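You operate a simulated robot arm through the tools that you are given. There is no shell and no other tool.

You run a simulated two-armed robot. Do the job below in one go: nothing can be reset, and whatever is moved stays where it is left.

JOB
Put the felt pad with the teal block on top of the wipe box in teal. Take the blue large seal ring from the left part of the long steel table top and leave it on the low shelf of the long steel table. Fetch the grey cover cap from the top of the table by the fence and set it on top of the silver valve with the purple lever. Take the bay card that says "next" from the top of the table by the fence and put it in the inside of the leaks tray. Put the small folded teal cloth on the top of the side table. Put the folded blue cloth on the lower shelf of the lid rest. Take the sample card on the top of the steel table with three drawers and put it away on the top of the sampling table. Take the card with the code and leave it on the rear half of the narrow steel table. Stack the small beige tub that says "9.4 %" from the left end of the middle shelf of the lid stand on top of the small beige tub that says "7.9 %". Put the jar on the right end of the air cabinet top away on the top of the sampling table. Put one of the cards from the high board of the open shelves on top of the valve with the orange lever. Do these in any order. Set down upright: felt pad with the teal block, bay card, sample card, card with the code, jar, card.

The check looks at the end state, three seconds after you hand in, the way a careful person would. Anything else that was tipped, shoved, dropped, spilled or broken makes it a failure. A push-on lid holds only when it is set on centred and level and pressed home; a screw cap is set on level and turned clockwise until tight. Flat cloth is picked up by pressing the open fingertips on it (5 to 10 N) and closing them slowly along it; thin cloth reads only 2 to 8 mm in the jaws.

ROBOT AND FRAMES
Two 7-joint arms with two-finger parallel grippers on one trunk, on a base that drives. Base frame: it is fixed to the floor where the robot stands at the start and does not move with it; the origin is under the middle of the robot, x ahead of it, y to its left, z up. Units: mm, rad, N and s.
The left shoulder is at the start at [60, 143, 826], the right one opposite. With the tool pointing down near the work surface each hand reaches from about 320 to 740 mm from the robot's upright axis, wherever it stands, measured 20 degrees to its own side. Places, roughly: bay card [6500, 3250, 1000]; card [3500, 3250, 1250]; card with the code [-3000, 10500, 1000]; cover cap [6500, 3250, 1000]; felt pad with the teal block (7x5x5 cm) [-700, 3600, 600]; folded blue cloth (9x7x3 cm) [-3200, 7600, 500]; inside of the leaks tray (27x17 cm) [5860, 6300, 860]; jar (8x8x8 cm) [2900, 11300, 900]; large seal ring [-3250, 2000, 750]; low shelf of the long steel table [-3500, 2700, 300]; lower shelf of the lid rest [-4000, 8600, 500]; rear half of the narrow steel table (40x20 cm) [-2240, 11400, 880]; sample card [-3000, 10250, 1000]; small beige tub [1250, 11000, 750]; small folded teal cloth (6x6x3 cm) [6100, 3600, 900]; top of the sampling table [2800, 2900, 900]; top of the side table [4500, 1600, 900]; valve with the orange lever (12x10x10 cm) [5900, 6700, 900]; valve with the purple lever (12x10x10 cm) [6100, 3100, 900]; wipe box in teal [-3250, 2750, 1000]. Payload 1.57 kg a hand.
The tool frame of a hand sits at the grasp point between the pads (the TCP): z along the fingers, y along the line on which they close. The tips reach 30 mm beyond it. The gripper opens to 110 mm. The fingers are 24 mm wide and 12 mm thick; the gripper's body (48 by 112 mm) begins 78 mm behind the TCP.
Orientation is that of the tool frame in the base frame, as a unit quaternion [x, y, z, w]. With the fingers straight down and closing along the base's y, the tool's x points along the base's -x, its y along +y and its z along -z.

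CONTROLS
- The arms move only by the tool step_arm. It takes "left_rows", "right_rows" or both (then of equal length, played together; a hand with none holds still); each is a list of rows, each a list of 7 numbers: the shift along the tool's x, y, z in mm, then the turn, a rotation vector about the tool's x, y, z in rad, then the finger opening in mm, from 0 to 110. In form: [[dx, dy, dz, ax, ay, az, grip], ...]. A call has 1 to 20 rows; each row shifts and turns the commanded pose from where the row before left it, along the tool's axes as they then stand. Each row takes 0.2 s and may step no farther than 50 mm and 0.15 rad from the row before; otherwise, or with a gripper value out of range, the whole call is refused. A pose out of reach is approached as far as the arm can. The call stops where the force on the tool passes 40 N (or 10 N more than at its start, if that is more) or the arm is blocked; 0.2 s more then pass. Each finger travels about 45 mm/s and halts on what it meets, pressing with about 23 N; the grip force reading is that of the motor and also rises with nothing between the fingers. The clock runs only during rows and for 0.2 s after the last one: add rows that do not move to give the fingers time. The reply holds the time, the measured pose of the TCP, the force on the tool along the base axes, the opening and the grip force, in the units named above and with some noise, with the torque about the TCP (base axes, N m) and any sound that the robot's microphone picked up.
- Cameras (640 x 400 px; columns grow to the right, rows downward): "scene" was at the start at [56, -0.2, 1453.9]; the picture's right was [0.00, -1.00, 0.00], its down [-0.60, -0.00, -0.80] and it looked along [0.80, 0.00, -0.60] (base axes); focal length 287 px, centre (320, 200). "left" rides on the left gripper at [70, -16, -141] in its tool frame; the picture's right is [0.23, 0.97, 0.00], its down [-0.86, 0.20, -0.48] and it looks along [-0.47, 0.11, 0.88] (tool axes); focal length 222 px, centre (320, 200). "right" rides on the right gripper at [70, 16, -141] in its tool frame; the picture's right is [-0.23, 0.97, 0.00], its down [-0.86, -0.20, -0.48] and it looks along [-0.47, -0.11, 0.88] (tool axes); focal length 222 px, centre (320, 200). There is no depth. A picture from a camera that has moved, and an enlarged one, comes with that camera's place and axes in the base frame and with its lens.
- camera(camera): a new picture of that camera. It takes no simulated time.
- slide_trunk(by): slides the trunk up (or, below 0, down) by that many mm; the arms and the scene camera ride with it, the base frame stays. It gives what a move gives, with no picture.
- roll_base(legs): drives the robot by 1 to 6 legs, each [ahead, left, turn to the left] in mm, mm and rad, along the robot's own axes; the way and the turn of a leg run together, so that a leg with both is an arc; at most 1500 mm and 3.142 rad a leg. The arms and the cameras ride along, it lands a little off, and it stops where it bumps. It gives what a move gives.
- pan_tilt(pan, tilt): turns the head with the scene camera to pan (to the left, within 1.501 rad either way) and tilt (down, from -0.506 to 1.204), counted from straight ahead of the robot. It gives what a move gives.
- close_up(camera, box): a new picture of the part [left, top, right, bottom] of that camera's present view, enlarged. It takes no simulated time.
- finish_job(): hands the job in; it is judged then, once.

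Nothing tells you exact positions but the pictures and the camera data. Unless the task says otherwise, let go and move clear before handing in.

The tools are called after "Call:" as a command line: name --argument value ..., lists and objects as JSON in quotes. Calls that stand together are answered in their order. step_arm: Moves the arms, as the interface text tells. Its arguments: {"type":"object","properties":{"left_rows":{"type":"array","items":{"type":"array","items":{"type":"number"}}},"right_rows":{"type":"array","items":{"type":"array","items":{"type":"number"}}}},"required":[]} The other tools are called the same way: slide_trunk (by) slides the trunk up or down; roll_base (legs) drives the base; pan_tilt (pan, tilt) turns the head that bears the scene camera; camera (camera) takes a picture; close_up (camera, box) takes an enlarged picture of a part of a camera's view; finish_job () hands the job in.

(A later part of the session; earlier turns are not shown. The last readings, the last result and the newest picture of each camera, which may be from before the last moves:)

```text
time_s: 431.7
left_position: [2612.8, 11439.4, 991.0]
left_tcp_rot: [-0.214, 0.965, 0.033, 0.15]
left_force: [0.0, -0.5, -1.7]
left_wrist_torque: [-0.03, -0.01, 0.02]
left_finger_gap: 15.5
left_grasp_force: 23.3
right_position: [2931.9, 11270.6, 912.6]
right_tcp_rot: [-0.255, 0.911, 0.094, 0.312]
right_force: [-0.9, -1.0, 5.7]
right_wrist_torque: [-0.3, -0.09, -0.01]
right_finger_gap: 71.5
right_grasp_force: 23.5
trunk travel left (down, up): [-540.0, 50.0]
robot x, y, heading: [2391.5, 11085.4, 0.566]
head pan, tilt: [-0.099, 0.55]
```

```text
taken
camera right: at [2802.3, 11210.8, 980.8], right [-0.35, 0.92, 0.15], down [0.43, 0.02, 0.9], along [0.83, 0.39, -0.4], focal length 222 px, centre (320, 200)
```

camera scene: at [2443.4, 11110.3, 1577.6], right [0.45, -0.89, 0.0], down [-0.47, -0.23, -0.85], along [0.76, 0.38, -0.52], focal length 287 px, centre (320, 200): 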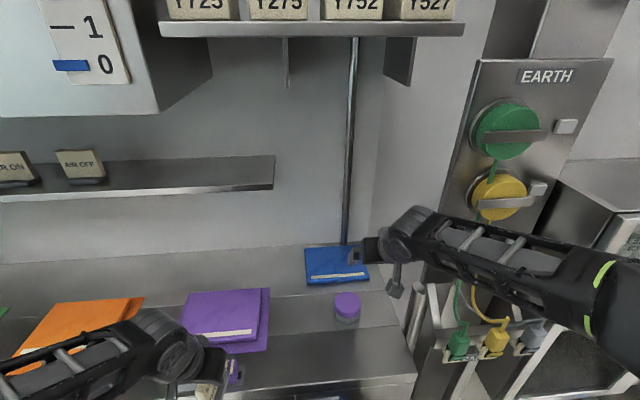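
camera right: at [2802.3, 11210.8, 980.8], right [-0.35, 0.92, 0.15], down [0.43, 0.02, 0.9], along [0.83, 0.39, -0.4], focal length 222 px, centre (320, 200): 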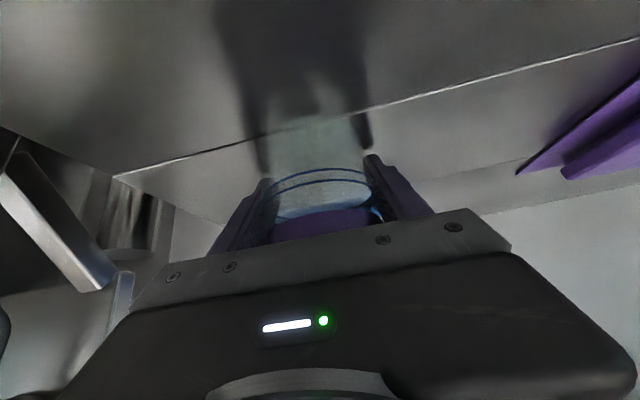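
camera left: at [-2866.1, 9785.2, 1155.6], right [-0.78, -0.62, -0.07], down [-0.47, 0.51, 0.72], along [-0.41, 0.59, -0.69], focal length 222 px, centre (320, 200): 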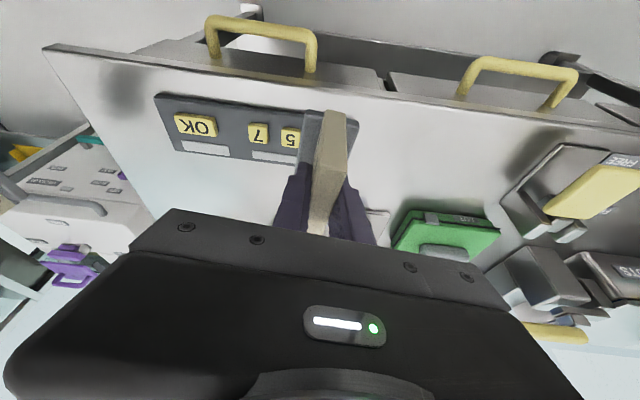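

Jar gripped at 71.5 mm. I lift it.

Call:
step_arm --right_rows '[[-9.3, 0, -11.8, 0, 0, 0, 62], [-18.5, 0, -23.6, 0, 0, 0, 62], [-18.5, 0, -23.6, 0, 0, 0, 62], [-18.5, 0, -23.6, 0, 0, 0, 62]]'

Call:
camera --camera "right"

Call:
close_up --camera "scene" --box '[260, 180, 460, 360]'

```text
time_s: 432.7
left_position: [2612.6, 11439.1, 990.0]
left_tcp_rot: [-0.213, 0.965, 0.033, 0.149]
left_force: [0.4, -0.6, -1.6]
left_wrist_torque: [0.0, 0.0, -0.01]
left_finger_gap: 15.8
left_grasp_force: 23.0
right_position: [2934.5, 11269.5, 1015.9]
right_tcp_rot: [-0.253, 0.911, 0.093, 0.313]
right_force: [0.9, 0.9, -2.7]
right_wrist_torque: [0.01, -0.02, -0.01]
right_finger_gap: 71.1
right_grasp_force: 23.5
trunk travel left (down, up): [-540.0, 50.0]
robot x, y, heading: [2394.2, 11084.9, 0.567]
head pan, tilt: [-0.099, 0.55]
```

```text
taken
camera right: at [2803.8, 11209.5, 1085.9], right [-0.35, 0.92, 0.15], down [0.43, 0.02, 0.9], along [0.83, 0.38, -0.4], focal length 222 px, centre (320, 200)
```

right: 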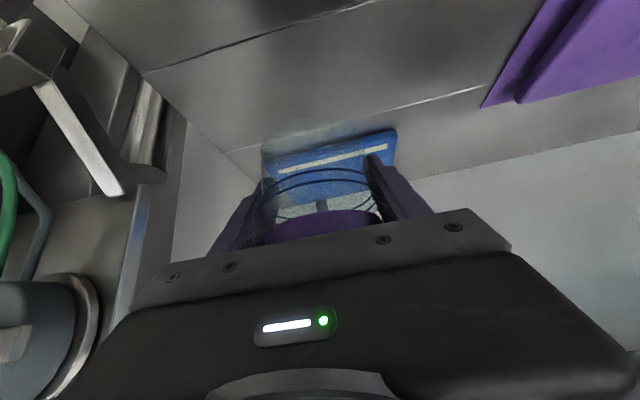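

```text
2.22 times, centred on (360, 270) of scene
camera zoom: at [2443.3, 11110.2, 1577.6], right [0.45, -0.89, 0.0], down [-0.47, -0.23, -0.85], along [0.76, 0.38, -0.52], focal length 638 px, centre (231, 44)
```

zoom: 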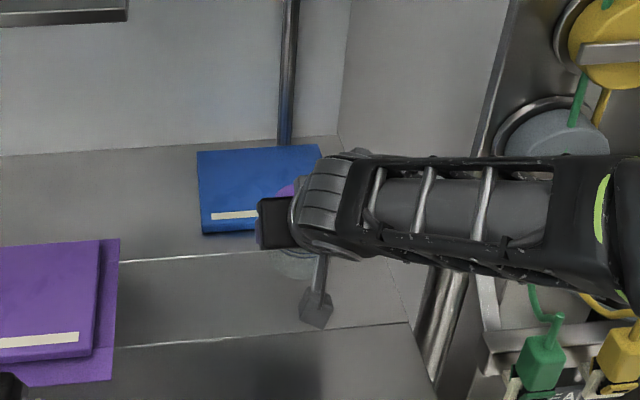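

The jar is held upright. I retract, back away from the cabinet and turn toward −v to see whether this aisle leads down to the fence area.

Call:
step_arm --right_rows '[[27.5, 15, -21.6, 0, 0, 0, 62], [27.5, 15, -21.6, 0, 0, 0, 62], [27.5, 15, -21.6, 0, 0, 0, 62], [27.5, 0, -21.6, 0, 0, 0, 62]]'

Call:
roll_base --legs '[[-320, 0, 0], [0, 0, -1.58]]'

Call:
pan_tilt --pan 0.0 --tilt 0.25

Call:
camera --camera "scene"

```text
time_s: 433.7
left_position: [2611.9, 11437.5, 991.0]
left_tcp_rot: [-0.214, 0.965, 0.034, 0.15]
left_force: [-0.1, -0.5, -0.1]
left_wrist_torque: [0.02, 0.03, -0.01]
left_finger_gap: 15.4
left_grasp_force: 23.0
right_position: [2791.2, 11233.1, 1016.5]
right_tcp_rot: [-0.253, 0.91, 0.093, 0.314]
right_force: [0.4, 0.4, -2.2]
right_wrist_torque: [0.04, 0.02, 0.01]
right_finger_gap: 71.2
right_grasp_force: 23.2
trunk travel left (down, up): [-540.0, 50.0]
robot x, y, heading: [2389.7, 11088.3, 0.565]
head pan, tilt: [-0.099, 0.55]
```

```text
time_s: 439.7
left_position: [2461.8, 10681.8, 992.1]
left_tcp_rot: [0.543, 0.826, -0.084, 0.128]
left_force: [-0.1, 0.3, -1.1]
left_wrist_torque: [0.02, -0.01, 0.0]
left_finger_gap: 15.7
left_grasp_force: 23.1
right_position: [2250.9, 10509.9, 1016.8]
right_tcp_rot: [0.476, 0.817, -0.16, 0.285]
right_force: [0.5, -0.7, -2.8]
right_wrist_torque: [0.0, -0.04, -0.01]
right_finger_gap: 70.7
right_grasp_force: 22.7
trunk travel left (down, up): [-540.0, 50.0]
robot x, y, heading: [2117.5, 10916.6, -1.034]
head pan, tilt: [-0.099, 0.55]
```

```text
time_s: 440.5
left_position: [2461.1, 10682.0, 991.4]
left_tcp_rot: [0.543, 0.826, -0.084, 0.128]
left_force: [-0.4, 0.5, -0.8]
left_wrist_torque: [-0.03, 0.0, 0.01]
left_finger_gap: 15.8
left_grasp_force: 23.6
right_position: [2251.5, 10510.3, 1016.0]
right_tcp_rot: [0.477, 0.816, -0.159, 0.284]
right_force: [0.3, 0.3, -2.5]
right_wrist_torque: [0.0, -0.01, -0.01]
right_finger_gap: 71.1
right_grasp_force: 23.2
trunk travel left (down, up): [-540.0, 50.0]
robot x, y, heading: [2115.5, 10915.5, -1.032]
head pan, tilt: [0.0, 0.25]
```

```text
taken
camera scene: at [2147.1, 10860.3, 1605.2], right [-0.86, -0.51, 0.0], down [-0.13, 0.21, -0.97], along [0.49, -0.83, -0.25], focal length 287 px, centre (320, 200)
```

scene: 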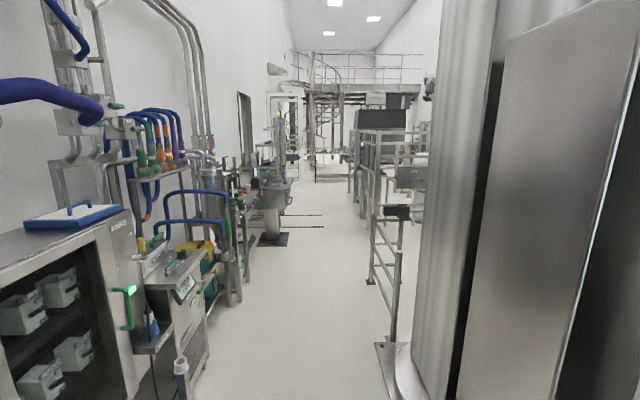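

This aisle leads straight down toward the fence/spiral-stair area and is open. I drive 3 m along it.

Call:
roll_base --legs '[[0, 100, 0.016], [1500, 0, 0], [1400, 0, 0]]'

Call:
camera --camera "scene"

Call:
pan_tilt --pan -0.7 --tilt 0.3

Call:
camera --camera "scene"

Call:
pan_tilt --pan 0.7 --tilt 0.3

Call:
camera --camera "scene"

```text
time_s: 455.3
left_position: [4131.4, 8290.4, 989.6]
left_tcp_rot: [0.533, 0.832, -0.083, 0.129]
left_force: [-0.6, 0.7, -0.8]
left_wrist_torque: [-0.01, -0.03, 0.01]
left_finger_gap: 15.9
left_grasp_force: 23.2
right_position: [3927.0, 8112.5, 1017.2]
right_tcp_rot: [0.468, 0.821, -0.157, 0.287]
right_force: [0.2, -0.3, -1.6]
right_wrist_torque: [-0.01, 0.0, 0.03]
right_finger_gap: 70.9
right_grasp_force: 22.5
trunk travel left (down, up): [-540.0, 50.0]
robot x, y, heading: [3780.3, 8517.4, -1.005]
head pan, tilt: [0.0, 0.25]
```

```text
taken
camera scene: at [3814.0, 8461.0, 1605.3], right [-0.85, -0.53, 0.0], down [-0.13, 0.21, -0.97], along [0.51, -0.82, -0.25], focal length 287 px, centre (320, 200)
```

scene: 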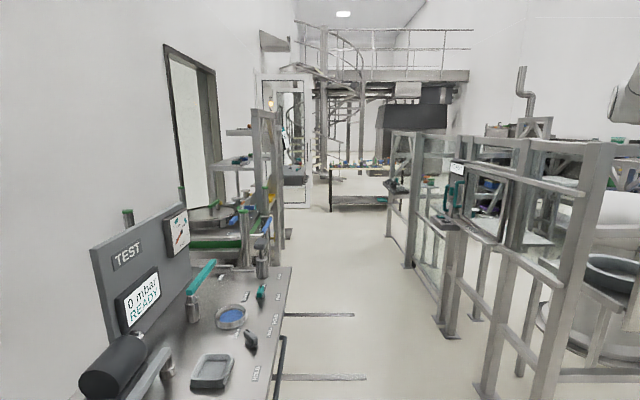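

```text
time_s: 456.4
left_position: [4131.7, 8291.4, 989.7]
left_tcp_rot: [0.533, 0.832, -0.083, 0.129]
left_force: [0.0, -0.3, -0.3]
left_wrist_torque: [-0.01, 0.01, -0.02]
left_finger_gap: 15.6
left_grasp_force: 23.2
right_position: [3927.6, 8112.0, 1015.9]
right_tcp_rot: [0.467, 0.822, -0.156, 0.287]
right_force: [-1.7, 0.0, -3.0]
right_wrist_torque: [-0.01, -0.01, 0.01]
right_finger_gap: 70.7
right_grasp_force: 23.1
trunk travel left (down, up): [-540.0, 50.0]
robot x, y, heading: [3780.9, 8514.1, -1.012]
head pan, tilt: [-0.7, 0.3]
```

```text
taken
camera scene: at [3751.2, 8448.0, 1600.6], right [-0.99, 0.14, 0.0], down [0.04, 0.29, -0.96], along [-0.13, -0.95, -0.3], focal length 287 px, centre (320, 200)
```

scene: 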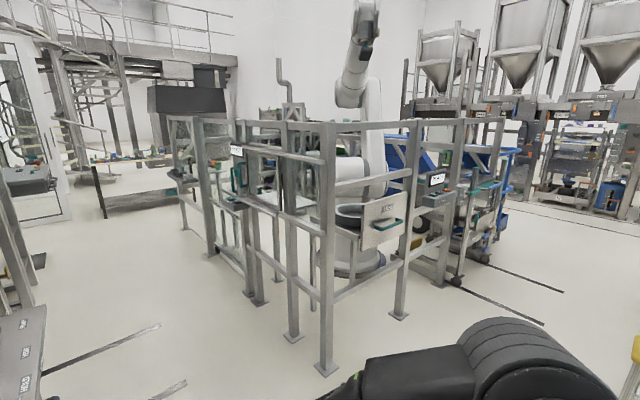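

```text
time_s: 457.9
left_position: [4131.6, 8290.4, 991.3]
left_tcp_rot: [0.533, 0.832, -0.082, 0.128]
left_force: [-0.8, -0.1, -1.3]
left_wrist_torque: [-0.02, 0.0, -0.01]
left_finger_gap: 15.5
left_grasp_force: 23.2
right_position: [3926.1, 8113.4, 1017.8]
right_tcp_rot: [0.466, 0.822, -0.156, 0.288]
right_force: [0.4, -0.1, -3.8]
right_wrist_torque: [0.0, -0.01, 0.01]
right_finger_gap: 70.6
right_grasp_force: 23.2
trunk travel left (down, up): [-540.0, 50.0]
robot x, y, heading: [3781.4, 8514.6, -1.011]
head pan, tilt: [0.7, 0.3]
```

```text
taken
camera scene: at [3853.0, 8511.8, 1600.6], right [-0.31, -0.95, 0.0], down [-0.28, 0.09, -0.96], along [0.91, -0.29, -0.3], focal length 287 px, centre (320, 200)
```

scene: 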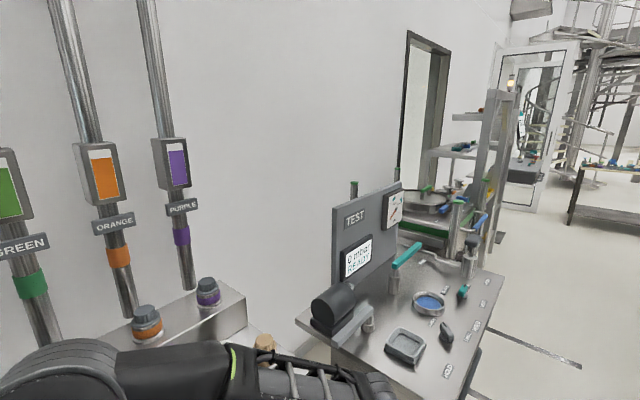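

I'm at v≈5245 with the TEST bench on my left and the fenced robot cell ahead-right. I look toward −u for a cross passage to the main aisle (sampling table).

Call:
pan_tilt --pan -1.4 --tilt 0.35

Call:
camera --camera "scene"

Call:
pan_tilt --pan -1.0 --tilt 0.35

Call:
camera --camera "scene"

```text
time_s: 459.9
left_position: [4132.0, 8289.9, 990.0]
left_tcp_rot: [0.532, 0.833, -0.081, 0.129]
left_force: [-0.2, -0.1, -0.5]
left_wrist_torque: [-0.01, -0.03, 0.0]
left_finger_gap: 15.6
left_grasp_force: 23.0
right_position: [3927.6, 8111.9, 1016.8]
right_tcp_rot: [0.467, 0.822, -0.156, 0.286]
right_force: [-0.2, -0.6, -3.6]
right_wrist_torque: [-0.01, -0.02, 0.0]
right_finger_gap: 70.5
right_grasp_force: 22.8
trunk travel left (down, up): [-540.0, 50.0]
robot x, y, heading: [3777.1, 8512.8, -1.015]
head pan, tilt: [-1.4, 0.351]
```

```text
taken
camera scene: at [3694.9, 8478.2, 1595.9], right [-0.67, 0.74, 0.0], down [0.26, 0.23, -0.94], along [-0.7, -0.63, -0.34], focal length 287 px, centre (320, 200)
```

scene: 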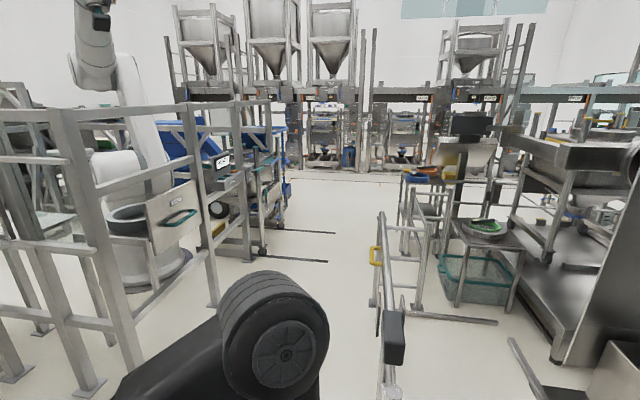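

```text
time_s: 460.8
left_position: [4132.1, 8291.8, 990.9]
left_tcp_rot: [0.533, 0.832, -0.083, 0.129]
left_force: [-0.8, 0.8, -0.1]
left_wrist_torque: [0.01, -0.01, 0.01]
left_finger_gap: 15.6
left_grasp_force: 22.5
right_position: [3925.8, 8113.0, 1017.1]
right_tcp_rot: [0.467, 0.822, -0.157, 0.287]
right_force: [0.3, -0.6, -2.6]
right_wrist_torque: [-0.03, -0.02, 0.03]
right_finger_gap: 70.6
right_grasp_force: 23.7
trunk travel left (down, up): [-540.0, 50.0]
robot x, y, heading: [3782.3, 8517.4, -1.012]
head pan, tilt: [-1.0, 0.351]
```

```text
taken
camera scene: at [3724.4, 8456.2, 1595.8], right [-0.9, 0.43, 0.0], down [0.15, 0.31, -0.94], along [-0.4, -0.85, -0.34], focal length 287 px, centre (320, 200)
```

scene: 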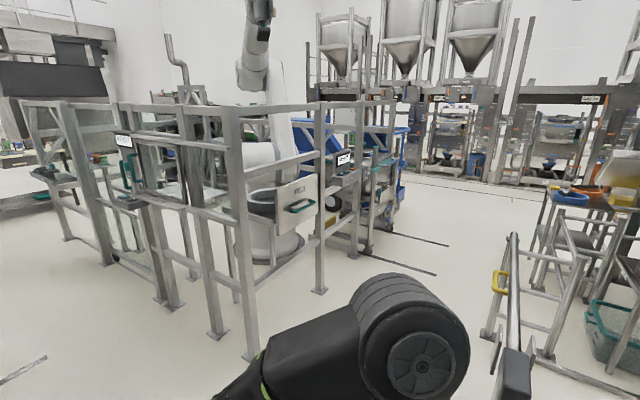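

A cross passage of about 1.2 m (between cell at v≈4150 and a rail at v≈5440) leads to the main aisle. I turn to face −u, shift to v≈4800 and drive in.

Call:
roll_base --legs '[[0, 0, -1.574], [0, 430, 0], [900, 0, 0]]'

Call:
pan_tilt --pan 0.0 --tilt 0.35

Call:
camera --camera "scene"

```text
time_s: 471.5
left_position: [3032.1, 7324.4, 990.8]
left_tcp_rot: [0.965, 0.214, -0.15, 0.034]
left_force: [-0.2, -0.2, -1.3]
left_wrist_torque: [0.02, -0.03, 0.01]
left_finger_gap: 15.9
left_grasp_force: 22.8
right_position: [2852.6, 7527.8, 1016.7]
right_tcp_rot: [0.91, 0.254, -0.313, 0.093]
right_force: [-0.2, -0.4, -2.5]
right_wrist_torque: [-0.03, 0.01, 0.01]
right_finger_gap: 70.7
right_grasp_force: 22.5
trunk travel left (down, up): [-540.0, 50.0]
robot x, y, heading: [3255.5, 7677.1, -2.578]
head pan, tilt: [-1.0, 0.351]
```

```text
time_s: 472.8
left_position: [3032.3, 7323.8, 988.3]
left_tcp_rot: [0.965, 0.213, -0.15, 0.033]
left_force: [-0.8, 0.2, -0.7]
left_wrist_torque: [0.03, -0.02, -0.01]
left_finger_gap: 15.5
left_grasp_force: 22.8
right_position: [2853.4, 7528.1, 1017.0]
right_tcp_rot: [0.91, 0.254, -0.313, 0.094]
right_force: [0.1, 0.0, -2.5]
right_wrist_torque: [-0.01, 0.03, 0.01]
right_finger_gap: 70.6
right_grasp_force: 22.7
trunk travel left (down, up): [-540.0, 50.0]
robot x, y, heading: [3258.6, 7675.5, -2.578]
head pan, tilt: [0.0, 0.351]
```

```text
taken
camera scene: at [3201.2, 7641.8, 1595.8], right [-0.54, 0.84, 0.0], down [0.29, 0.18, -0.94], along [-0.79, -0.5, -0.34], focal length 287 px, centre (320, 200)
```

scene: 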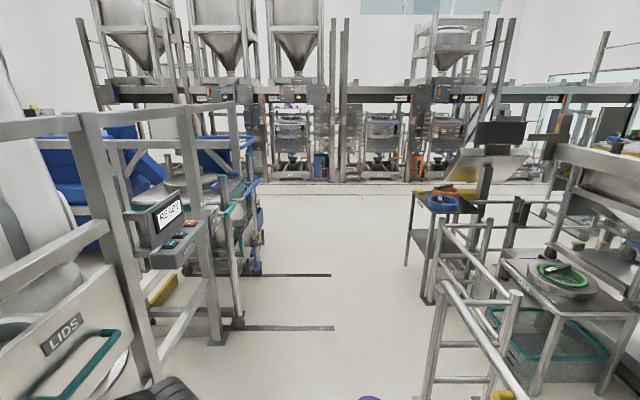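

The passage is clear. I drive 3.85 m along it into the main aisle and turn toward −v.

Call:
roll_base --legs '[[0, -60, -0.008], [1500, 0, 0], [1500, 0, 0], [850, 0, 0], [0, 0, 1.57]]'

Call:
camera --camera "scene"

```text
time_s: 496.1
left_position: [253.4, 5456.2, 989.9]
left_tcp_rot: [0.521, 0.84, -0.08, 0.13]
left_force: [0.2, 1.1, -0.8]
left_wrist_torque: [0.0, 0.04, -0.02]
left_finger_gap: 15.7
left_grasp_force: 22.6
right_position: [52.1, 5273.0, 1015.2]
right_tcp_rot: [0.455, 0.829, -0.152, 0.288]
right_force: [0.3, -0.1, -3.0]
right_wrist_torque: [-0.01, 0.02, 0.02]
right_finger_gap: 70.5
right_grasp_force: 22.7
trunk travel left (down, up): [-540.0, 50.0]
robot x, y, heading: [-105.7, 5668.2, -0.981]
head pan, tilt: [0.0, 0.351]
```

```text
taken
camera scene: at [-70.7, 5618.4, 1595.8], right [-0.83, -0.56, 0.0], down [-0.19, 0.29, -0.94], along [0.52, -0.78, -0.34], focal length 287 px, centre (320, 200)
```

scene: 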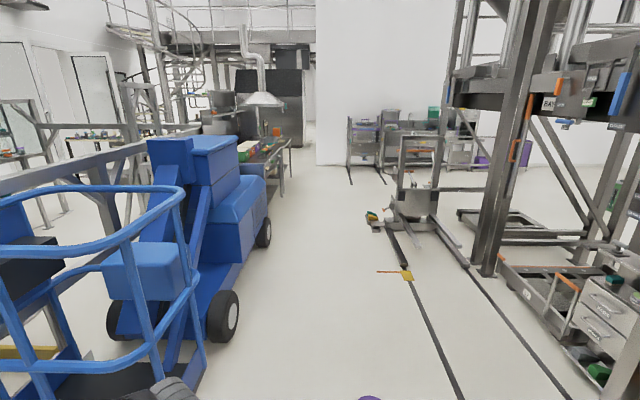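

Main aisle is clear ahead (lift at left, pallet truck at right). I drive 3.75 m toward −v and turn left to face the sampling table.

Call:
roll_base --legs '[[0, 0, -0.034], [1500, 0, 0], [1500, 0, 0], [750, 0, 0], [0, 0, 1.565]]'

Call:
pan_tilt --pan 0.0 --tilt 0.4

Call:
camera --camera "scene"

```text
time_s: 518.5
left_position: [2030.0, 2707.1, 990.4]
left_tcp_rot: [-0.157, 0.976, 0.025, 0.151]
left_force: [-0.5, -0.1, -0.2]
left_wrist_torque: [0.0, 0.0, 0.05]
left_finger_gap: 15.6
left_grasp_force: 23.2
right_position: [2180.7, 2482.4, 1016.7]
right_tcp_rot: [-0.199, 0.924, 0.074, 0.318]
right_force: [0.1, 0.0, -2.4]
right_wrist_torque: [0.0, -0.02, -0.02]
right_finger_gap: 69.9
right_grasp_force: 22.9
trunk travel left (down, up): [-540.0, 50.0]
robot x, y, heading: [1762.9, 2387.4, 0.442]
head pan, tilt: [0.0, 0.351]
```

```text
time_s: 519.1
left_position: [2029.3, 2707.4, 990.3]
left_tcp_rot: [-0.158, 0.976, 0.024, 0.15]
left_force: [0.2, 0.5, -2.2]
left_wrist_torque: [0.03, 0.01, 0.03]
left_finger_gap: 15.7
left_grasp_force: 23.1
right_position: [2181.9, 2483.2, 1017.9]
right_tcp_rot: [-0.199, 0.924, 0.074, 0.318]
right_force: [-0.4, -1.1, -2.7]
right_wrist_torque: [0.0, -0.03, -0.02]
right_finger_gap: 70.1
right_grasp_force: 23.0
trunk travel left (down, up): [-540.0, 50.0]
robot x, y, heading: [1766.6, 2382.4, 0.447]
head pan, tilt: [0.0, 0.4]
```

```text
taken
camera scene: at [1821.3, 2410.9, 1591.3], right [0.43, -0.9, 0.0], down [-0.35, -0.17, -0.92], along [0.83, 0.4, -0.39], focal length 287 px, centre (320, 200)
```

scene: 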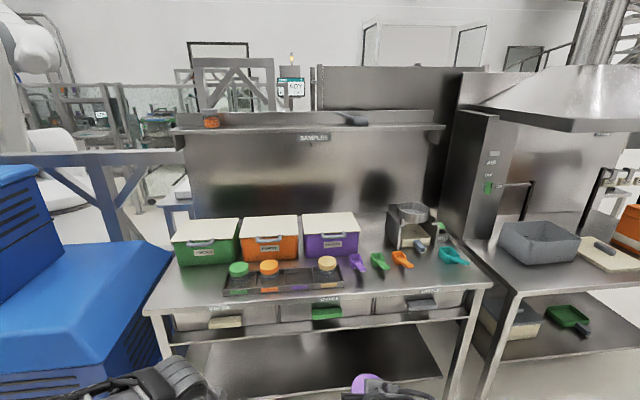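

The sampling table is ahead with bins, a jar tray, scoops and a device. I zoom to find free spots for the jar and the sample card.

Call:
close_up --camera "scene" --box '[140, 180, 500, 320]'

```text
1.78 times, centred on (320, 250) of scene
camera zoom: at [1821.3, 2410.9, 1591.3], right [0.43, -0.9, 0.0], down [-0.35, -0.17, -0.92], along [0.83, 0.4, -0.39], focal length 511 px, centre (320, 111)
```

zoom: 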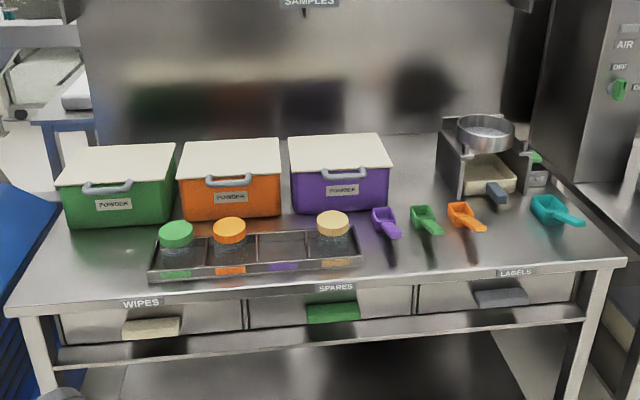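

Free spots: front-left corner (u≈3760, v≈1479) for the card, front-right in front of the teal scoop (u≈3725, v≈487) for the jar. I go to the card position first.

Call:
slide_trunk --by 45

Call:
roll_base --legs '[[0, 0, 0.108], [0, 210, 0], [470, 0, 0]]'

Call:
pan_tilt --pan 0.2 --tilt 0.6

Call:
camera --camera "scene"

Call:
camera --camera "left"

```text
time_s: 520.0
left_position: [2029.6, 2706.8, 1035.5]
left_tcp_rot: [-0.157, 0.976, 0.024, 0.151]
left_force: [0.4, -0.6, -1.1]
left_wrist_torque: [-0.03, -0.02, -0.04]
left_finger_gap: 15.7
left_grasp_force: 23.0
right_position: [2180.9, 2483.3, 1060.6]
right_tcp_rot: [-0.2, 0.924, 0.075, 0.319]
right_force: [0.5, -0.2, -2.8]
right_wrist_torque: [0.01, 0.01, 0.04]
right_finger_gap: 70.3
right_grasp_force: 23.1
trunk travel left (down, up): [-585.0, 5.0]
robot x, y, heading: [1764.8, 2385.9, 0.449]
head pan, tilt: [0.0, 0.4]
```

```text
time_s: 524.5
left_position: [2272.2, 3171.1, 1036.1]
left_tcp_rot: [-0.219, 0.964, 0.033, 0.149]
left_force: [-0.6, 0.0, -1.4]
left_wrist_torque: [-0.06, 0.02, 0.02]
left_finger_gap: 15.6
left_grasp_force: 23.4
right_position: [2452.9, 2967.4, 1061.1]
right_tcp_rot: [-0.259, 0.91, 0.095, 0.311]
right_force: [0.0, 0.5, -3.2]
right_wrist_torque: [-0.02, 0.02, -0.02]
right_finger_gap: 70.3
right_grasp_force: 23.7
trunk travel left (down, up): [-585.0, 5.0]
robot x, y, heading: [2054.3, 2809.5, 0.576]
head pan, tilt: [0.0, 0.4]
```

```text
time_s: 525.3
left_position: [2272.9, 3169.2, 1035.4]
left_tcp_rot: [-0.22, 0.963, 0.033, 0.15]
left_force: [-0.7, 0.1, -1.4]
left_wrist_torque: [0.03, 0.04, 0.03]
left_finger_gap: 15.6
left_grasp_force: 22.3
right_position: [2452.9, 2966.6, 1061.0]
right_tcp_rot: [-0.259, 0.909, 0.095, 0.313]
right_force: [-0.3, -0.5, -2.6]
right_wrist_torque: [0.03, -0.03, 0.01]
right_finger_gap: 70.2
right_grasp_force: 22.5
trunk travel left (down, up): [-585.0, 5.0]
robot x, y, heading: [2052.1, 2816.1, 0.573]
head pan, tilt: [0.201, 0.6]
```

```text
taken
camera scene: at [2089.6, 2860.2, 1618.1], right [0.7, -0.71, 0.0], down [-0.4, -0.4, -0.83], along [0.59, 0.58, -0.56], focal length 287 px, centre (320, 200)
```

scene: 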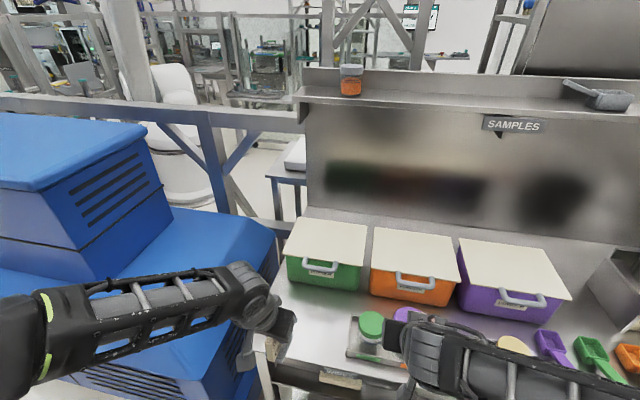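

```text
taken
camera left: at [2181.1, 3107.8, 1150.4], right [-0.62, 0.78, -0.07], down [0.52, 0.47, 0.71], along [0.59, 0.4, -0.7], focal length 222 px, centre (320, 200)
```

left: 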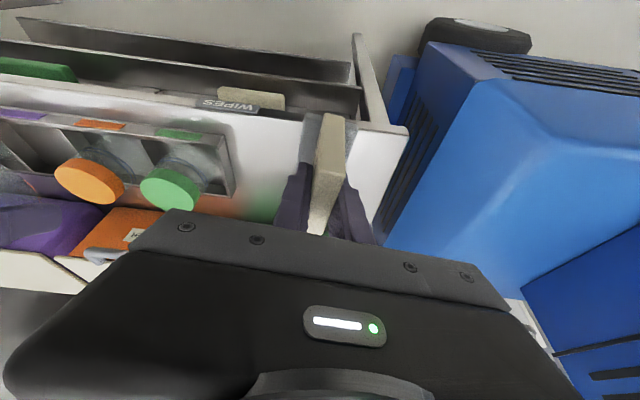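

The card hangs over the table's front-left corner. I move it 150 mm further in and lower most of the way.

Call:
step_arm --left_rows '[[-36.8, -0.6, 11.75, 0, 0, 0, 4], [-36.8, -0.6, 11.75, 0, 0, 0, 4], [-36.8, -0.6, 11.75, 0, 0, 0, 4], [-36.8, -0.6, 11.75, 0, 0, 0, 4], [10.6, 0, 33.3, 0, 0, 0, 4], [10.6, 0, 33.3, 0, 0, 0, 4]]'

Call:
camera --camera "left"

Call:
camera --camera "scene"

```text
time_s: 526.7
left_position: [2412.6, 3233.4, 964.4]
left_tcp_rot: [-0.218, 0.964, 0.033, 0.149]
left_force: [-0.6, -0.8, -1.2]
left_wrist_torque: [-0.04, 0.02, -0.01]
left_finger_gap: 15.6
left_grasp_force: 22.8
right_position: [2454.6, 2966.4, 1061.0]
right_tcp_rot: [-0.258, 0.91, 0.095, 0.311]
right_force: [0.9, -0.2, -3.8]
right_wrist_torque: [0.02, 0.01, -0.01]
right_finger_gap: 70.3
right_grasp_force: 22.6
trunk travel left (down, up): [-585.0, 5.0]
robot x, y, heading: [2050.5, 2812.2, 0.574]
head pan, tilt: [0.201, 0.6]
```

```text
taken
camera left: at [2321.5, 3171.4, 1078.9], right [-0.62, 0.78, -0.07], down [0.52, 0.47, 0.71], along [0.59, 0.4, -0.7], focal length 222 px, centre (320, 200)
```

left: 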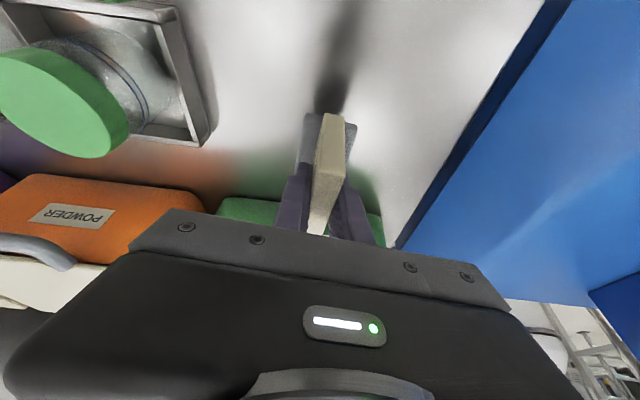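

```text
taken
camera scene: at [2090.5, 2860.6, 1618.1], right [0.7, -0.71, 0.0], down [-0.4, -0.4, -0.82], along [0.59, 0.58, -0.57], focal length 287 px, centre (320, 200)
```

scene: 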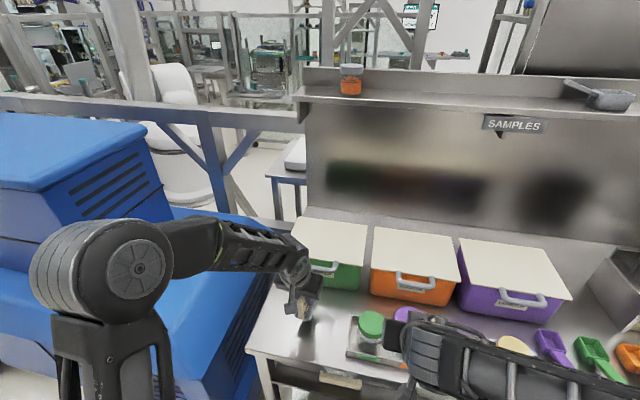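

Card is over free table between tray and edge. I lower it to contact.

Call:
step_arm --left_rows '[[9.1, 0, 28.5, 0, 0, 0, 4]]'

Call:
step_arm --left_rows '[[1.2, 0, 3.8, 0, 0, 0, 4]]'

Call:
step_arm --left_rows '[[0.9, 0, 2.9, 0, 0, 0, 4]]'

Call:
step_arm --left_rows '[[0.9, 0, 2.9, 0, 0, 0, 4]]'

```text
time_s: 527.1
left_position: [2413.5, 3234.2, 936.4]
left_tcp_rot: [-0.219, 0.964, 0.034, 0.149]
left_force: [0.0, 0.4, -0.4]
left_wrist_torque: [0.02, 0.03, -0.02]
left_finger_gap: 15.7
left_grasp_force: 22.8
right_position: [2454.1, 2966.5, 1061.5]
right_tcp_rot: [-0.259, 0.909, 0.094, 0.312]
right_force: [0.4, 0.6, -3.0]
right_wrist_torque: [0.0, 0.0, -0.04]
right_finger_gap: 70.0
right_grasp_force: 23.3
trunk travel left (down, up): [-585.0, 5.0]
robot x, y, heading: [2054.4, 2814.9, 0.579]
head pan, tilt: [0.201, 0.6]
```

```text
time_s: 527.5
left_position: [2413.3, 3234.5, 932.8]
left_tcp_rot: [-0.219, 0.964, 0.033, 0.149]
left_force: [0.1, 0.1, -1.1]
left_wrist_torque: [0.03, 0.02, 0.01]
left_finger_gap: 15.6
left_grasp_force: 22.5
right_position: [2452.7, 2967.3, 1061.0]
right_tcp_rot: [-0.259, 0.909, 0.095, 0.311]
right_force: [0.6, 0.1, -2.6]
right_wrist_torque: [0.0, 0.0, -0.02]
right_finger_gap: 70.0
right_grasp_force: 23.3
trunk travel left (down, up): [-585.0, 5.0]
robot x, y, heading: [2047.5, 2813.8, 0.579]
head pan, tilt: [0.201, 0.6]
```

```text
time_s: 527.9
left_position: [2413.3, 3232.7, 928.8]
left_tcp_rot: [-0.219, 0.964, 0.034, 0.149]
left_force: [-0.1, -0.6, -0.7]
left_wrist_torque: [-0.02, 0.02, -0.01]
left_finger_gap: 15.5
left_grasp_force: 23.0
right_position: [2451.7, 2966.9, 1061.9]
right_tcp_rot: [-0.259, 0.909, 0.094, 0.312]
right_force: [-0.2, 0.0, -2.5]
right_wrist_torque: [0.02, -0.05, 0.0]
right_finger_gap: 70.2
right_grasp_force: 22.4
trunk travel left (down, up): [-585.0, 5.0]
robot x, y, heading: [2052.9, 2816.4, 0.578]
head pan, tilt: [0.201, 0.6]
```

```text
time_s: 528.3
left_position: [2414.1, 3233.2, 926.6]
left_tcp_rot: [-0.219, 0.964, 0.033, 0.15]
left_force: [1.0, 0.5, -1.9]
left_wrist_torque: [-0.02, 0.0, 0.01]
left_finger_gap: 15.7
left_grasp_force: 22.8
right_position: [2453.1, 2966.6, 1061.7]
right_tcp_rot: [-0.259, 0.909, 0.095, 0.311]
right_force: [0.2, 0.1, -2.5]
right_wrist_torque: [0.04, -0.05, -0.01]
right_finger_gap: 70.1
right_grasp_force: 23.2
trunk travel left (down, up): [-585.0, 5.0]
robot x, y, heading: [2057.1, 2814.6, 0.577]
head pan, tilt: [0.201, 0.6]
```

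Call:
step_arm --left_rows '[[0.9, 0, 2.9, 0, 0, 0, 4]]'

Call:
step_arm --left_rows '[[0.9, 0, 2.9, 0, 0, 0, 4]]'

Call:
step_arm --left_rows '[[0.6, 0, 1.9, 0, 0, 0, 4]]'

Call:
camera --camera "left"

```text
time_s: 528.7
left_position: [2412.5, 3233.6, 922.3]
left_tcp_rot: [-0.219, 0.964, 0.033, 0.149]
left_force: [0.1, -0.4, -1.0]
left_wrist_torque: [0.02, 0.02, 0.01]
left_finger_gap: 15.6
left_grasp_force: 22.2
right_position: [2453.3, 2966.7, 1060.5]
right_tcp_rot: [-0.259, 0.909, 0.095, 0.312]
right_force: [-1.2, 0.7, -3.4]
right_wrist_torque: [0.02, -0.04, -0.01]
right_finger_gap: 70.2
right_grasp_force: 23.2
trunk travel left (down, up): [-585.0, 5.0]
robot x, y, heading: [2053.8, 2814.4, 0.575]
head pan, tilt: [0.201, 0.6]
```

```text
time_s: 529.1
left_position: [2411.5, 3234.6, 920.6]
left_tcp_rot: [-0.219, 0.963, 0.034, 0.15]
left_force: [-1.5, 0.9, 12.5]
left_wrist_torque: [-0.09, 0.37, 0.0]
left_finger_gap: 15.6
left_grasp_force: 23.1
right_position: [2452.9, 2966.6, 1063.4]
right_tcp_rot: [-0.26, 0.909, 0.095, 0.312]
right_force: [-0.4, -0.6, -3.6]
right_wrist_torque: [0.0, -0.03, 0.01]
right_finger_gap: 69.8
right_grasp_force: 23.0
trunk travel left (down, up): [-585.0, 5.0]
robot x, y, heading: [2053.8, 2813.1, 0.574]
head pan, tilt: [0.201, 0.6]
```

```text
time_s: 529.5
left_position: [2412.8, 3234.8, 918.2]
left_tcp_rot: [-0.219, 0.963, 0.034, 0.151]
left_force: [-1.3, -0.1, 15.7]
left_wrist_torque: [0.16, -0.07, 0.1]
left_finger_gap: 15.8
left_grasp_force: 23.0
right_position: [2451.3, 2965.9, 1061.8]
right_tcp_rot: [-0.258, 0.91, 0.094, 0.312]
right_force: [-0.1, -0.3, -2.5]
right_wrist_torque: [-0.01, 0.0, -0.03]
right_finger_gap: 70.0
right_grasp_force: 23.7
trunk travel left (down, up): [-585.0, 5.0]
robot x, y, heading: [2052.3, 2815.0, 0.578]
head pan, tilt: [0.201, 0.6]
```

```text
taken
camera left: at [2321.2, 3172.1, 1032.7], right [-0.62, 0.78, -0.07], down [0.52, 0.47, 0.72], along [0.6, 0.41, -0.69], focal length 222 px, centre (320, 200)
```

left: 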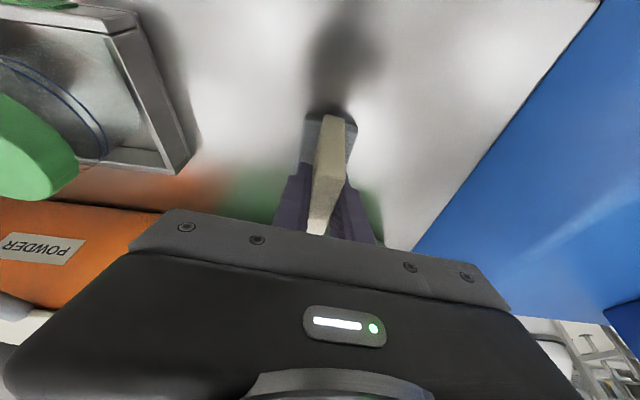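

Contact at ≈919–921. I ease up 1 mm, open and withdraw along the tool axis.

Call:
step_arm --left_rows '[[-0.4, 0, -1.4, 0, 0, 0, 16], [0, 0, 0, 0, 0, 0, 24], [0, 0, 0, 0, 0, 0, 34], [0, 0, 0, 0, 0, 0, 42], [0, 0, 0, 0, 0, 0, 42], [0, 0, -15, 0, 0, 0, 42], [0, 0, -40, 0, 0, 0, 42], [0, 0, -45, 0, 0, 0, 42]]'

Call:
camera --camera "left"

Call:
camera --camera "scene"

```text
time_s: 531.3
left_position: [2381.2, 3222.3, 1013.7]
left_tcp_rot: [-0.219, 0.964, 0.034, 0.15]
left_force: [-0.3, 0.2, 0.5]
left_wrist_torque: [-0.03, -0.03, -0.03]
left_finger_gap: 41.9
left_grasp_force: 0.1
right_position: [2450.8, 2966.7, 1061.8]
right_tcp_rot: [-0.259, 0.909, 0.095, 0.312]
right_force: [1.2, 0.0, -2.9]
right_wrist_torque: [0.02, -0.03, 0.02]
right_finger_gap: 70.2
right_grasp_force: 23.2
trunk travel left (down, up): [-585.0, 5.0]
robot x, y, heading: [2049.7, 2813.2, 0.572]
head pan, tilt: [0.201, 0.6]
```

```text
taken
camera left: at [2290.9, 3160.8, 1128.7], right [-0.62, 0.79, -0.07], down [0.52, 0.47, 0.72], along [0.59, 0.4, -0.7], focal length 222 px, centre (320, 200)
```

left: 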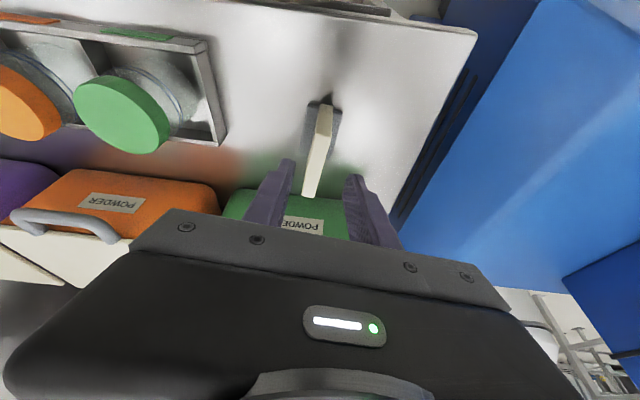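

```text
taken
camera scene: at [2088.4, 2859.8, 1618.1], right [0.7, -0.71, 0.0], down [-0.4, -0.4, -0.83], along [0.59, 0.58, -0.56], focal length 287 px, centre (320, 200)
```

scene: 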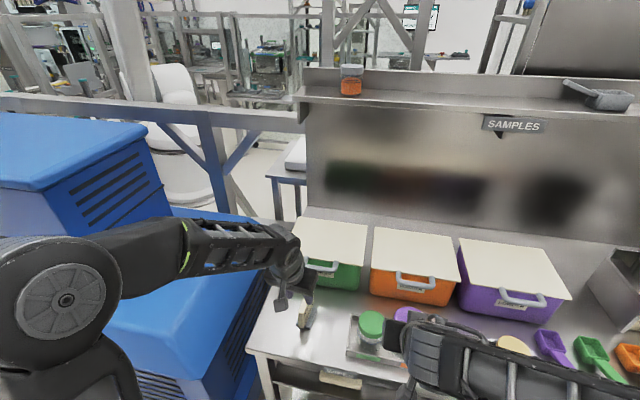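

The sample card stands upright on the table. I back off a little and strafe right to the jar's spot.

Call:
roll_base --legs '[[-150, 0, -0.018], [0, -640, 0]]'

Call:
pan_tilt --pan -0.2 --tilt 0.6

Call:
camera --camera "scene"

Call:
camera --camera "right"

```text
time_s: 535.8
left_position: [2594.0, 2604.9, 1013.1]
left_tcp_rot: [-0.216, 0.964, 0.034, 0.149]
left_force: [0.3, -0.6, -0.3]
left_wrist_torque: [0.05, 0.02, 0.0]
left_finger_gap: 41.8
left_grasp_force: 0.1
right_position: [2662.7, 2347.6, 1061.9]
right_tcp_rot: [-0.255, 0.91, 0.094, 0.313]
right_force: [1.0, -0.5, -2.5]
right_wrist_torque: [0.01, 0.01, 0.01]
right_finger_gap: 70.0
right_grasp_force: 23.7
trunk travel left (down, up): [-585.0, 5.0]
robot x, y, heading: [2260.4, 2198.7, 0.571]
head pan, tilt: [0.201, 0.6]
```

```text
time_s: 536.7
left_position: [2593.8, 2605.8, 1013.4]
left_tcp_rot: [-0.216, 0.964, 0.033, 0.15]
left_force: [-0.3, 0.0, 0.0]
left_wrist_torque: [-0.04, 0.0, -0.03]
left_finger_gap: 41.8
left_grasp_force: 0.0
right_position: [2662.1, 2348.0, 1060.9]
right_tcp_rot: [-0.256, 0.91, 0.094, 0.312]
right_force: [0.5, -0.3, -2.6]
right_wrist_torque: [0.01, -0.02, 0.03]
right_finger_gap: 70.0
right_grasp_force: 22.8
trunk travel left (down, up): [-585.0, 5.0]
robot x, y, heading: [2258.7, 2200.2, 0.569]
head pan, tilt: [-0.201, 0.6]
```

```text
taken
camera scene: at [2317.0, 2214.3, 1618.1], right [0.36, -0.93, 0.0], down [-0.53, -0.2, -0.82], along [0.77, 0.3, -0.57], focal length 287 px, centre (320, 200)
```

scene: 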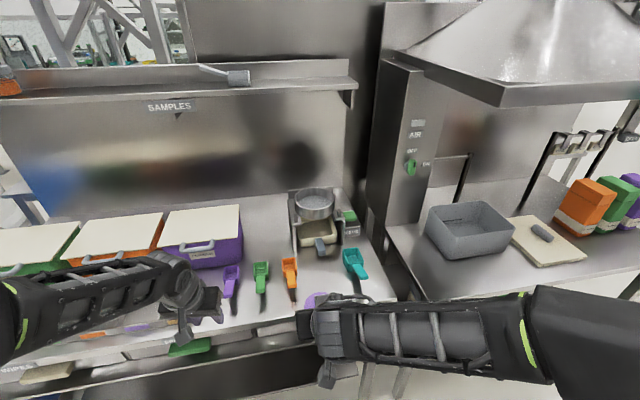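

```text
taken
camera right: at [2531.6, 2287.6, 1131.0], right [-0.36, 0.92, 0.15], down [0.43, 0.02, 0.9], along [0.83, 0.39, -0.41], focal length 222 px, centre (320, 200)
```

right: 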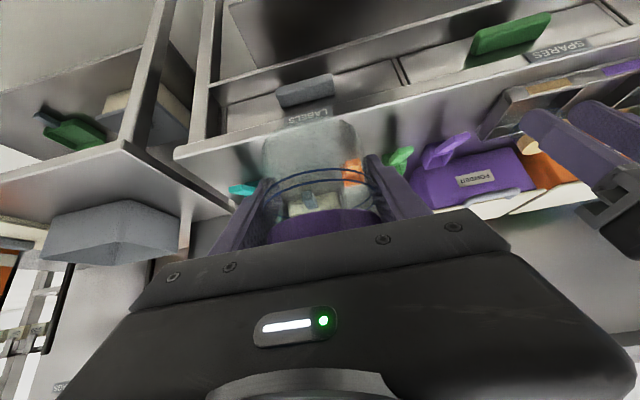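

I drive 185 mm forward, then move the jar right 78 and forward ~40 over the free spot between orange and teal scoops.

Call:
roll_base --legs '[[185, 0, 0]]'

Call:
step_arm --right_rows '[[-12, -26, 9.4, 0, 0, 0, 62], [-12, -26, 9.4, 0, 0, 0, 62], [-12, -26, 9.4, 0, 0, 0, 62], [24.7, 0, 31.4, 0, 0, 0, 62]]'

Call:
camera --camera "right"

Call:
camera --camera "scene"

```text
time_s: 538.2
left_position: [2757.2, 2709.3, 1012.8]
left_tcp_rot: [-0.216, 0.964, 0.033, 0.149]
left_force: [0.4, 0.4, 0.1]
left_wrist_torque: [-0.02, 0.01, 0.0]
left_finger_gap: 42.0
left_grasp_force: 0.1
right_position: [2826.2, 2451.6, 1061.6]
right_tcp_rot: [-0.254, 0.911, 0.093, 0.312]
right_force: [0.9, 0.4, -3.6]
right_wrist_torque: [0.02, 0.01, 0.02]
right_finger_gap: 69.9
right_grasp_force: 23.6
trunk travel left (down, up): [-585.0, 5.0]
robot x, y, heading: [2421.4, 2305.3, 0.572]
head pan, tilt: [-0.201, 0.6]
```

```text
time_s: 539.2
left_position: [2757.0, 2708.7, 1012.9]
left_tcp_rot: [-0.215, 0.964, 0.033, 0.15]
left_force: [-0.5, -0.7, 0.1]
left_wrist_torque: [-0.01, 0.01, 0.0]
left_finger_gap: 41.8
left_grasp_force: 0.0
right_position: [2904.1, 2407.7, 1020.9]
right_tcp_rot: [-0.255, 0.911, 0.093, 0.312]
right_force: [0.4, 0.7, -3.4]
right_wrist_torque: [0.03, -0.02, 0.02]
right_finger_gap: 70.1
right_grasp_force: 22.9
trunk travel left (down, up): [-585.0, 5.0]
robot x, y, heading: [2423.3, 2300.8, 0.572]
head pan, tilt: [-0.201, 0.6]
```

```text
taken
camera right: at [2773.2, 2348.9, 1090.1], right [-0.36, 0.92, 0.15], down [0.43, 0.02, 0.9], along [0.83, 0.39, -0.41], focal length 222 px, centre (320, 200)
```

right: 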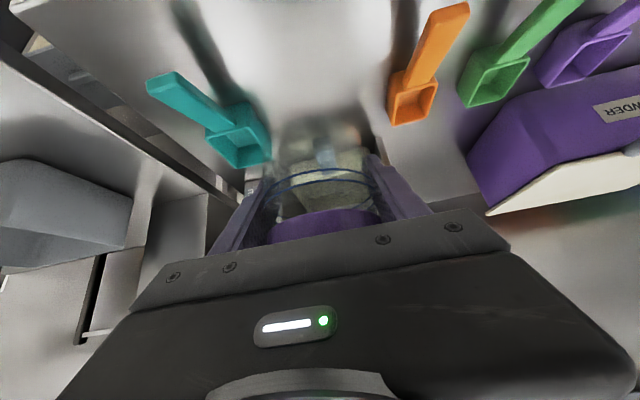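

```text
taken
camera scene: at [2480.3, 2319.0, 1618.0], right [0.36, -0.93, 0.0], down [-0.53, -0.2, -0.82], along [0.77, 0.3, -0.57], focal length 287 px, centre (320, 200)
```

scene: 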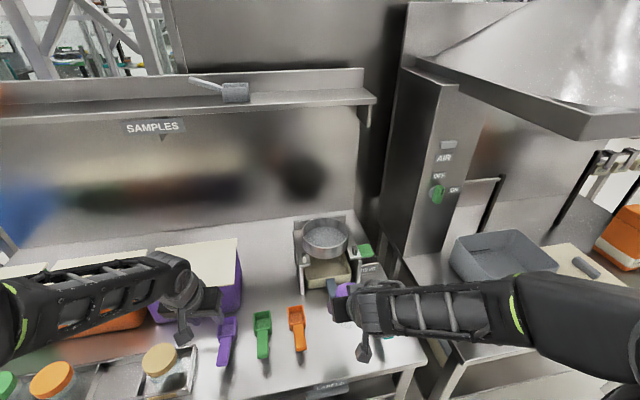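

Landing point is clear of both scoops. I lower 80 mm, then in small steps.

Call:
step_arm --right_rows '[[24.7, 0, 31.4, 0, 0, 0, 62], [24.7, 0, 31.4, 0, 0, 0, 62], [15.5, 0, 19.6, 0, 0, 0, 62]]'

Call:
camera --camera "right"

Call:
close_up --camera "scene" --box '[240, 220, 440, 400]'

```text
time_s: 540.0
left_position: [2756.2, 2708.3, 1013.7]
left_tcp_rot: [-0.216, 0.964, 0.033, 0.148]
left_force: [0.3, -0.6, -0.5]
left_wrist_torque: [-0.02, 0.01, -0.01]
left_finger_gap: 42.2
left_grasp_force: 0.1
right_position: [2903.0, 2411.2, 913.2]
right_tcp_rot: [-0.255, 0.91, 0.094, 0.312]
right_force: [0.0, 0.4, -2.7]
right_wrist_torque: [0.0, -0.01, -0.01]
right_finger_gap: 70.2
right_grasp_force: 22.7
trunk travel left (down, up): [-585.0, 5.0]
robot x, y, heading: [2420.0, 2301.2, 0.571]
head pan, tilt: [-0.201, 0.6]
```

```text
taken
camera right: at [2773.3, 2350.2, 982.6], right [-0.36, 0.92, 0.15], down [0.43, 0.02, 0.9], along [0.83, 0.39, -0.41], focal length 222 px, centre (320, 200)
```

right: 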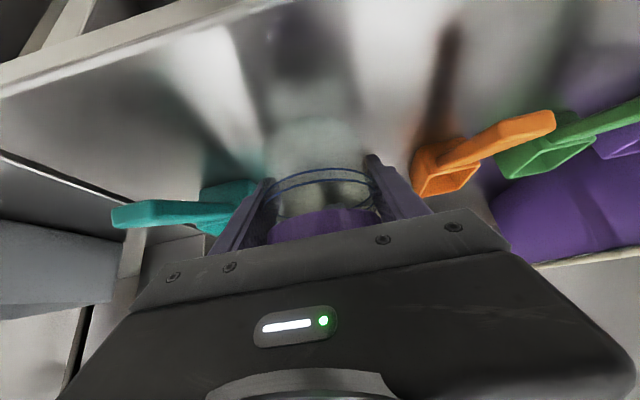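

```text
2.22 times, centred on (340, 310) of scene
camera zoom: at [2480.2, 2318.6, 1618.1], right [0.36, -0.93, 0.0], down [-0.53, -0.2, -0.82], along [0.77, 0.3, -0.57], focal length 638 px, centre (276, -44)
```

zoom: 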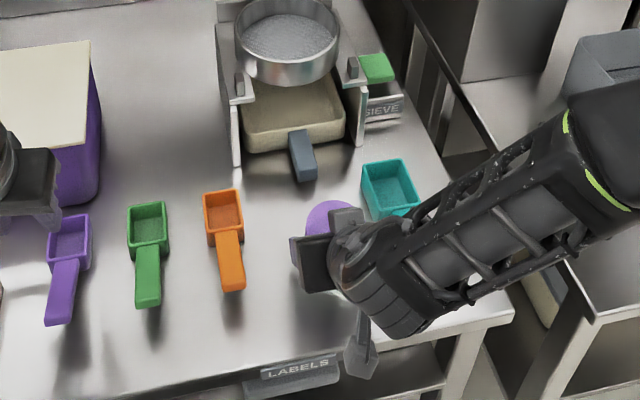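

Call:
step_arm --right_rows '[[6.2, 0, 7.9, 0, 0, 0, 62]]'

Call:
step_arm --right_rows '[[3.1, 0, 3.9, 0, 0, 0, 62]]'

Call:
step_arm --right_rows '[[3.1, 0, 3.9, 0, 0, 0, 62]]'

Call:
step_arm --right_rows '[[1.9, 0, 2.4, 0, 0, 0, 62]]'

```text
time_s: 540.4
left_position: [2756.5, 2708.5, 1012.6]
left_tcp_rot: [-0.216, 0.964, 0.034, 0.149]
left_force: [0.5, 0.3, -0.8]
left_wrist_torque: [0.0, 0.03, -0.02]
left_finger_gap: 42.1
left_grasp_force: 0.1
right_position: [2904.3, 2410.4, 904.1]
right_tcp_rot: [-0.255, 0.91, 0.093, 0.313]
right_force: [0.0, 0.0, -2.7]
right_wrist_torque: [0.0, -0.02, 0.0]
right_finger_gap: 70.0
right_grasp_force: 23.7
trunk travel left (down, up): [-585.0, 5.0]
robot x, y, heading: [2421.9, 2300.5, 0.563]
head pan, tilt: [-0.201, 0.6]
```

```text
time_s: 540.8
left_position: [2756.7, 2707.7, 1013.6]
left_tcp_rot: [-0.216, 0.964, 0.034, 0.149]
left_force: [-0.9, -0.1, -0.7]
left_wrist_torque: [0.01, 0.02, 0.0]
left_finger_gap: 41.9
left_grasp_force: 0.1
right_position: [2903.7, 2410.5, 899.3]
right_tcp_rot: [-0.254, 0.91, 0.093, 0.313]
right_force: [0.6, 0.2, -3.0]
right_wrist_torque: [-0.03, -0.03, 0.04]
right_finger_gap: 70.0
right_grasp_force: 23.7
trunk travel left (down, up): [-585.0, 5.0]
robot x, y, heading: [2429.3, 2301.3, 0.566]
head pan, tilt: [-0.201, 0.6]
```

```text
time_s: 541.2
left_position: [2756.2, 2708.4, 1013.7]
left_tcp_rot: [-0.216, 0.964, 0.034, 0.149]
left_force: [-0.6, 0.1, 0.3]
left_wrist_torque: [-0.02, 0.01, -0.03]
left_finger_gap: 42.2
left_grasp_force: 0.1
right_position: [2904.4, 2409.0, 894.3]
right_tcp_rot: [-0.254, 0.911, 0.093, 0.312]
right_force: [0.2, 0.3, -2.1]
right_wrist_torque: [0.01, -0.02, 0.03]
right_finger_gap: 70.0
right_grasp_force: 23.5
trunk travel left (down, up): [-585.0, 5.0]
robot x, y, heading: [2418.2, 2301.5, 0.568]
head pan, tilt: [-0.201, 0.6]
```

```text
time_s: 541.6
left_position: [2756.3, 2708.5, 1013.2]
left_tcp_rot: [-0.216, 0.964, 0.033, 0.149]
left_force: [-0.1, -0.7, -0.3]
left_wrist_torque: [-0.02, -0.01, -0.01]
left_finger_gap: 42.1
left_grasp_force: 0.1
right_position: [2902.8, 2408.8, 891.8]
right_tcp_rot: [-0.255, 0.91, 0.094, 0.312]
right_force: [0.0, 0.6, -2.6]
right_wrist_torque: [0.01, -0.01, -0.03]
right_finger_gap: 70.0
right_grasp_force: 23.2
trunk travel left (down, up): [-585.0, 5.0]
robot x, y, heading: [2421.2, 2302.4, 0.566]
head pan, tilt: [-0.201, 0.6]
```

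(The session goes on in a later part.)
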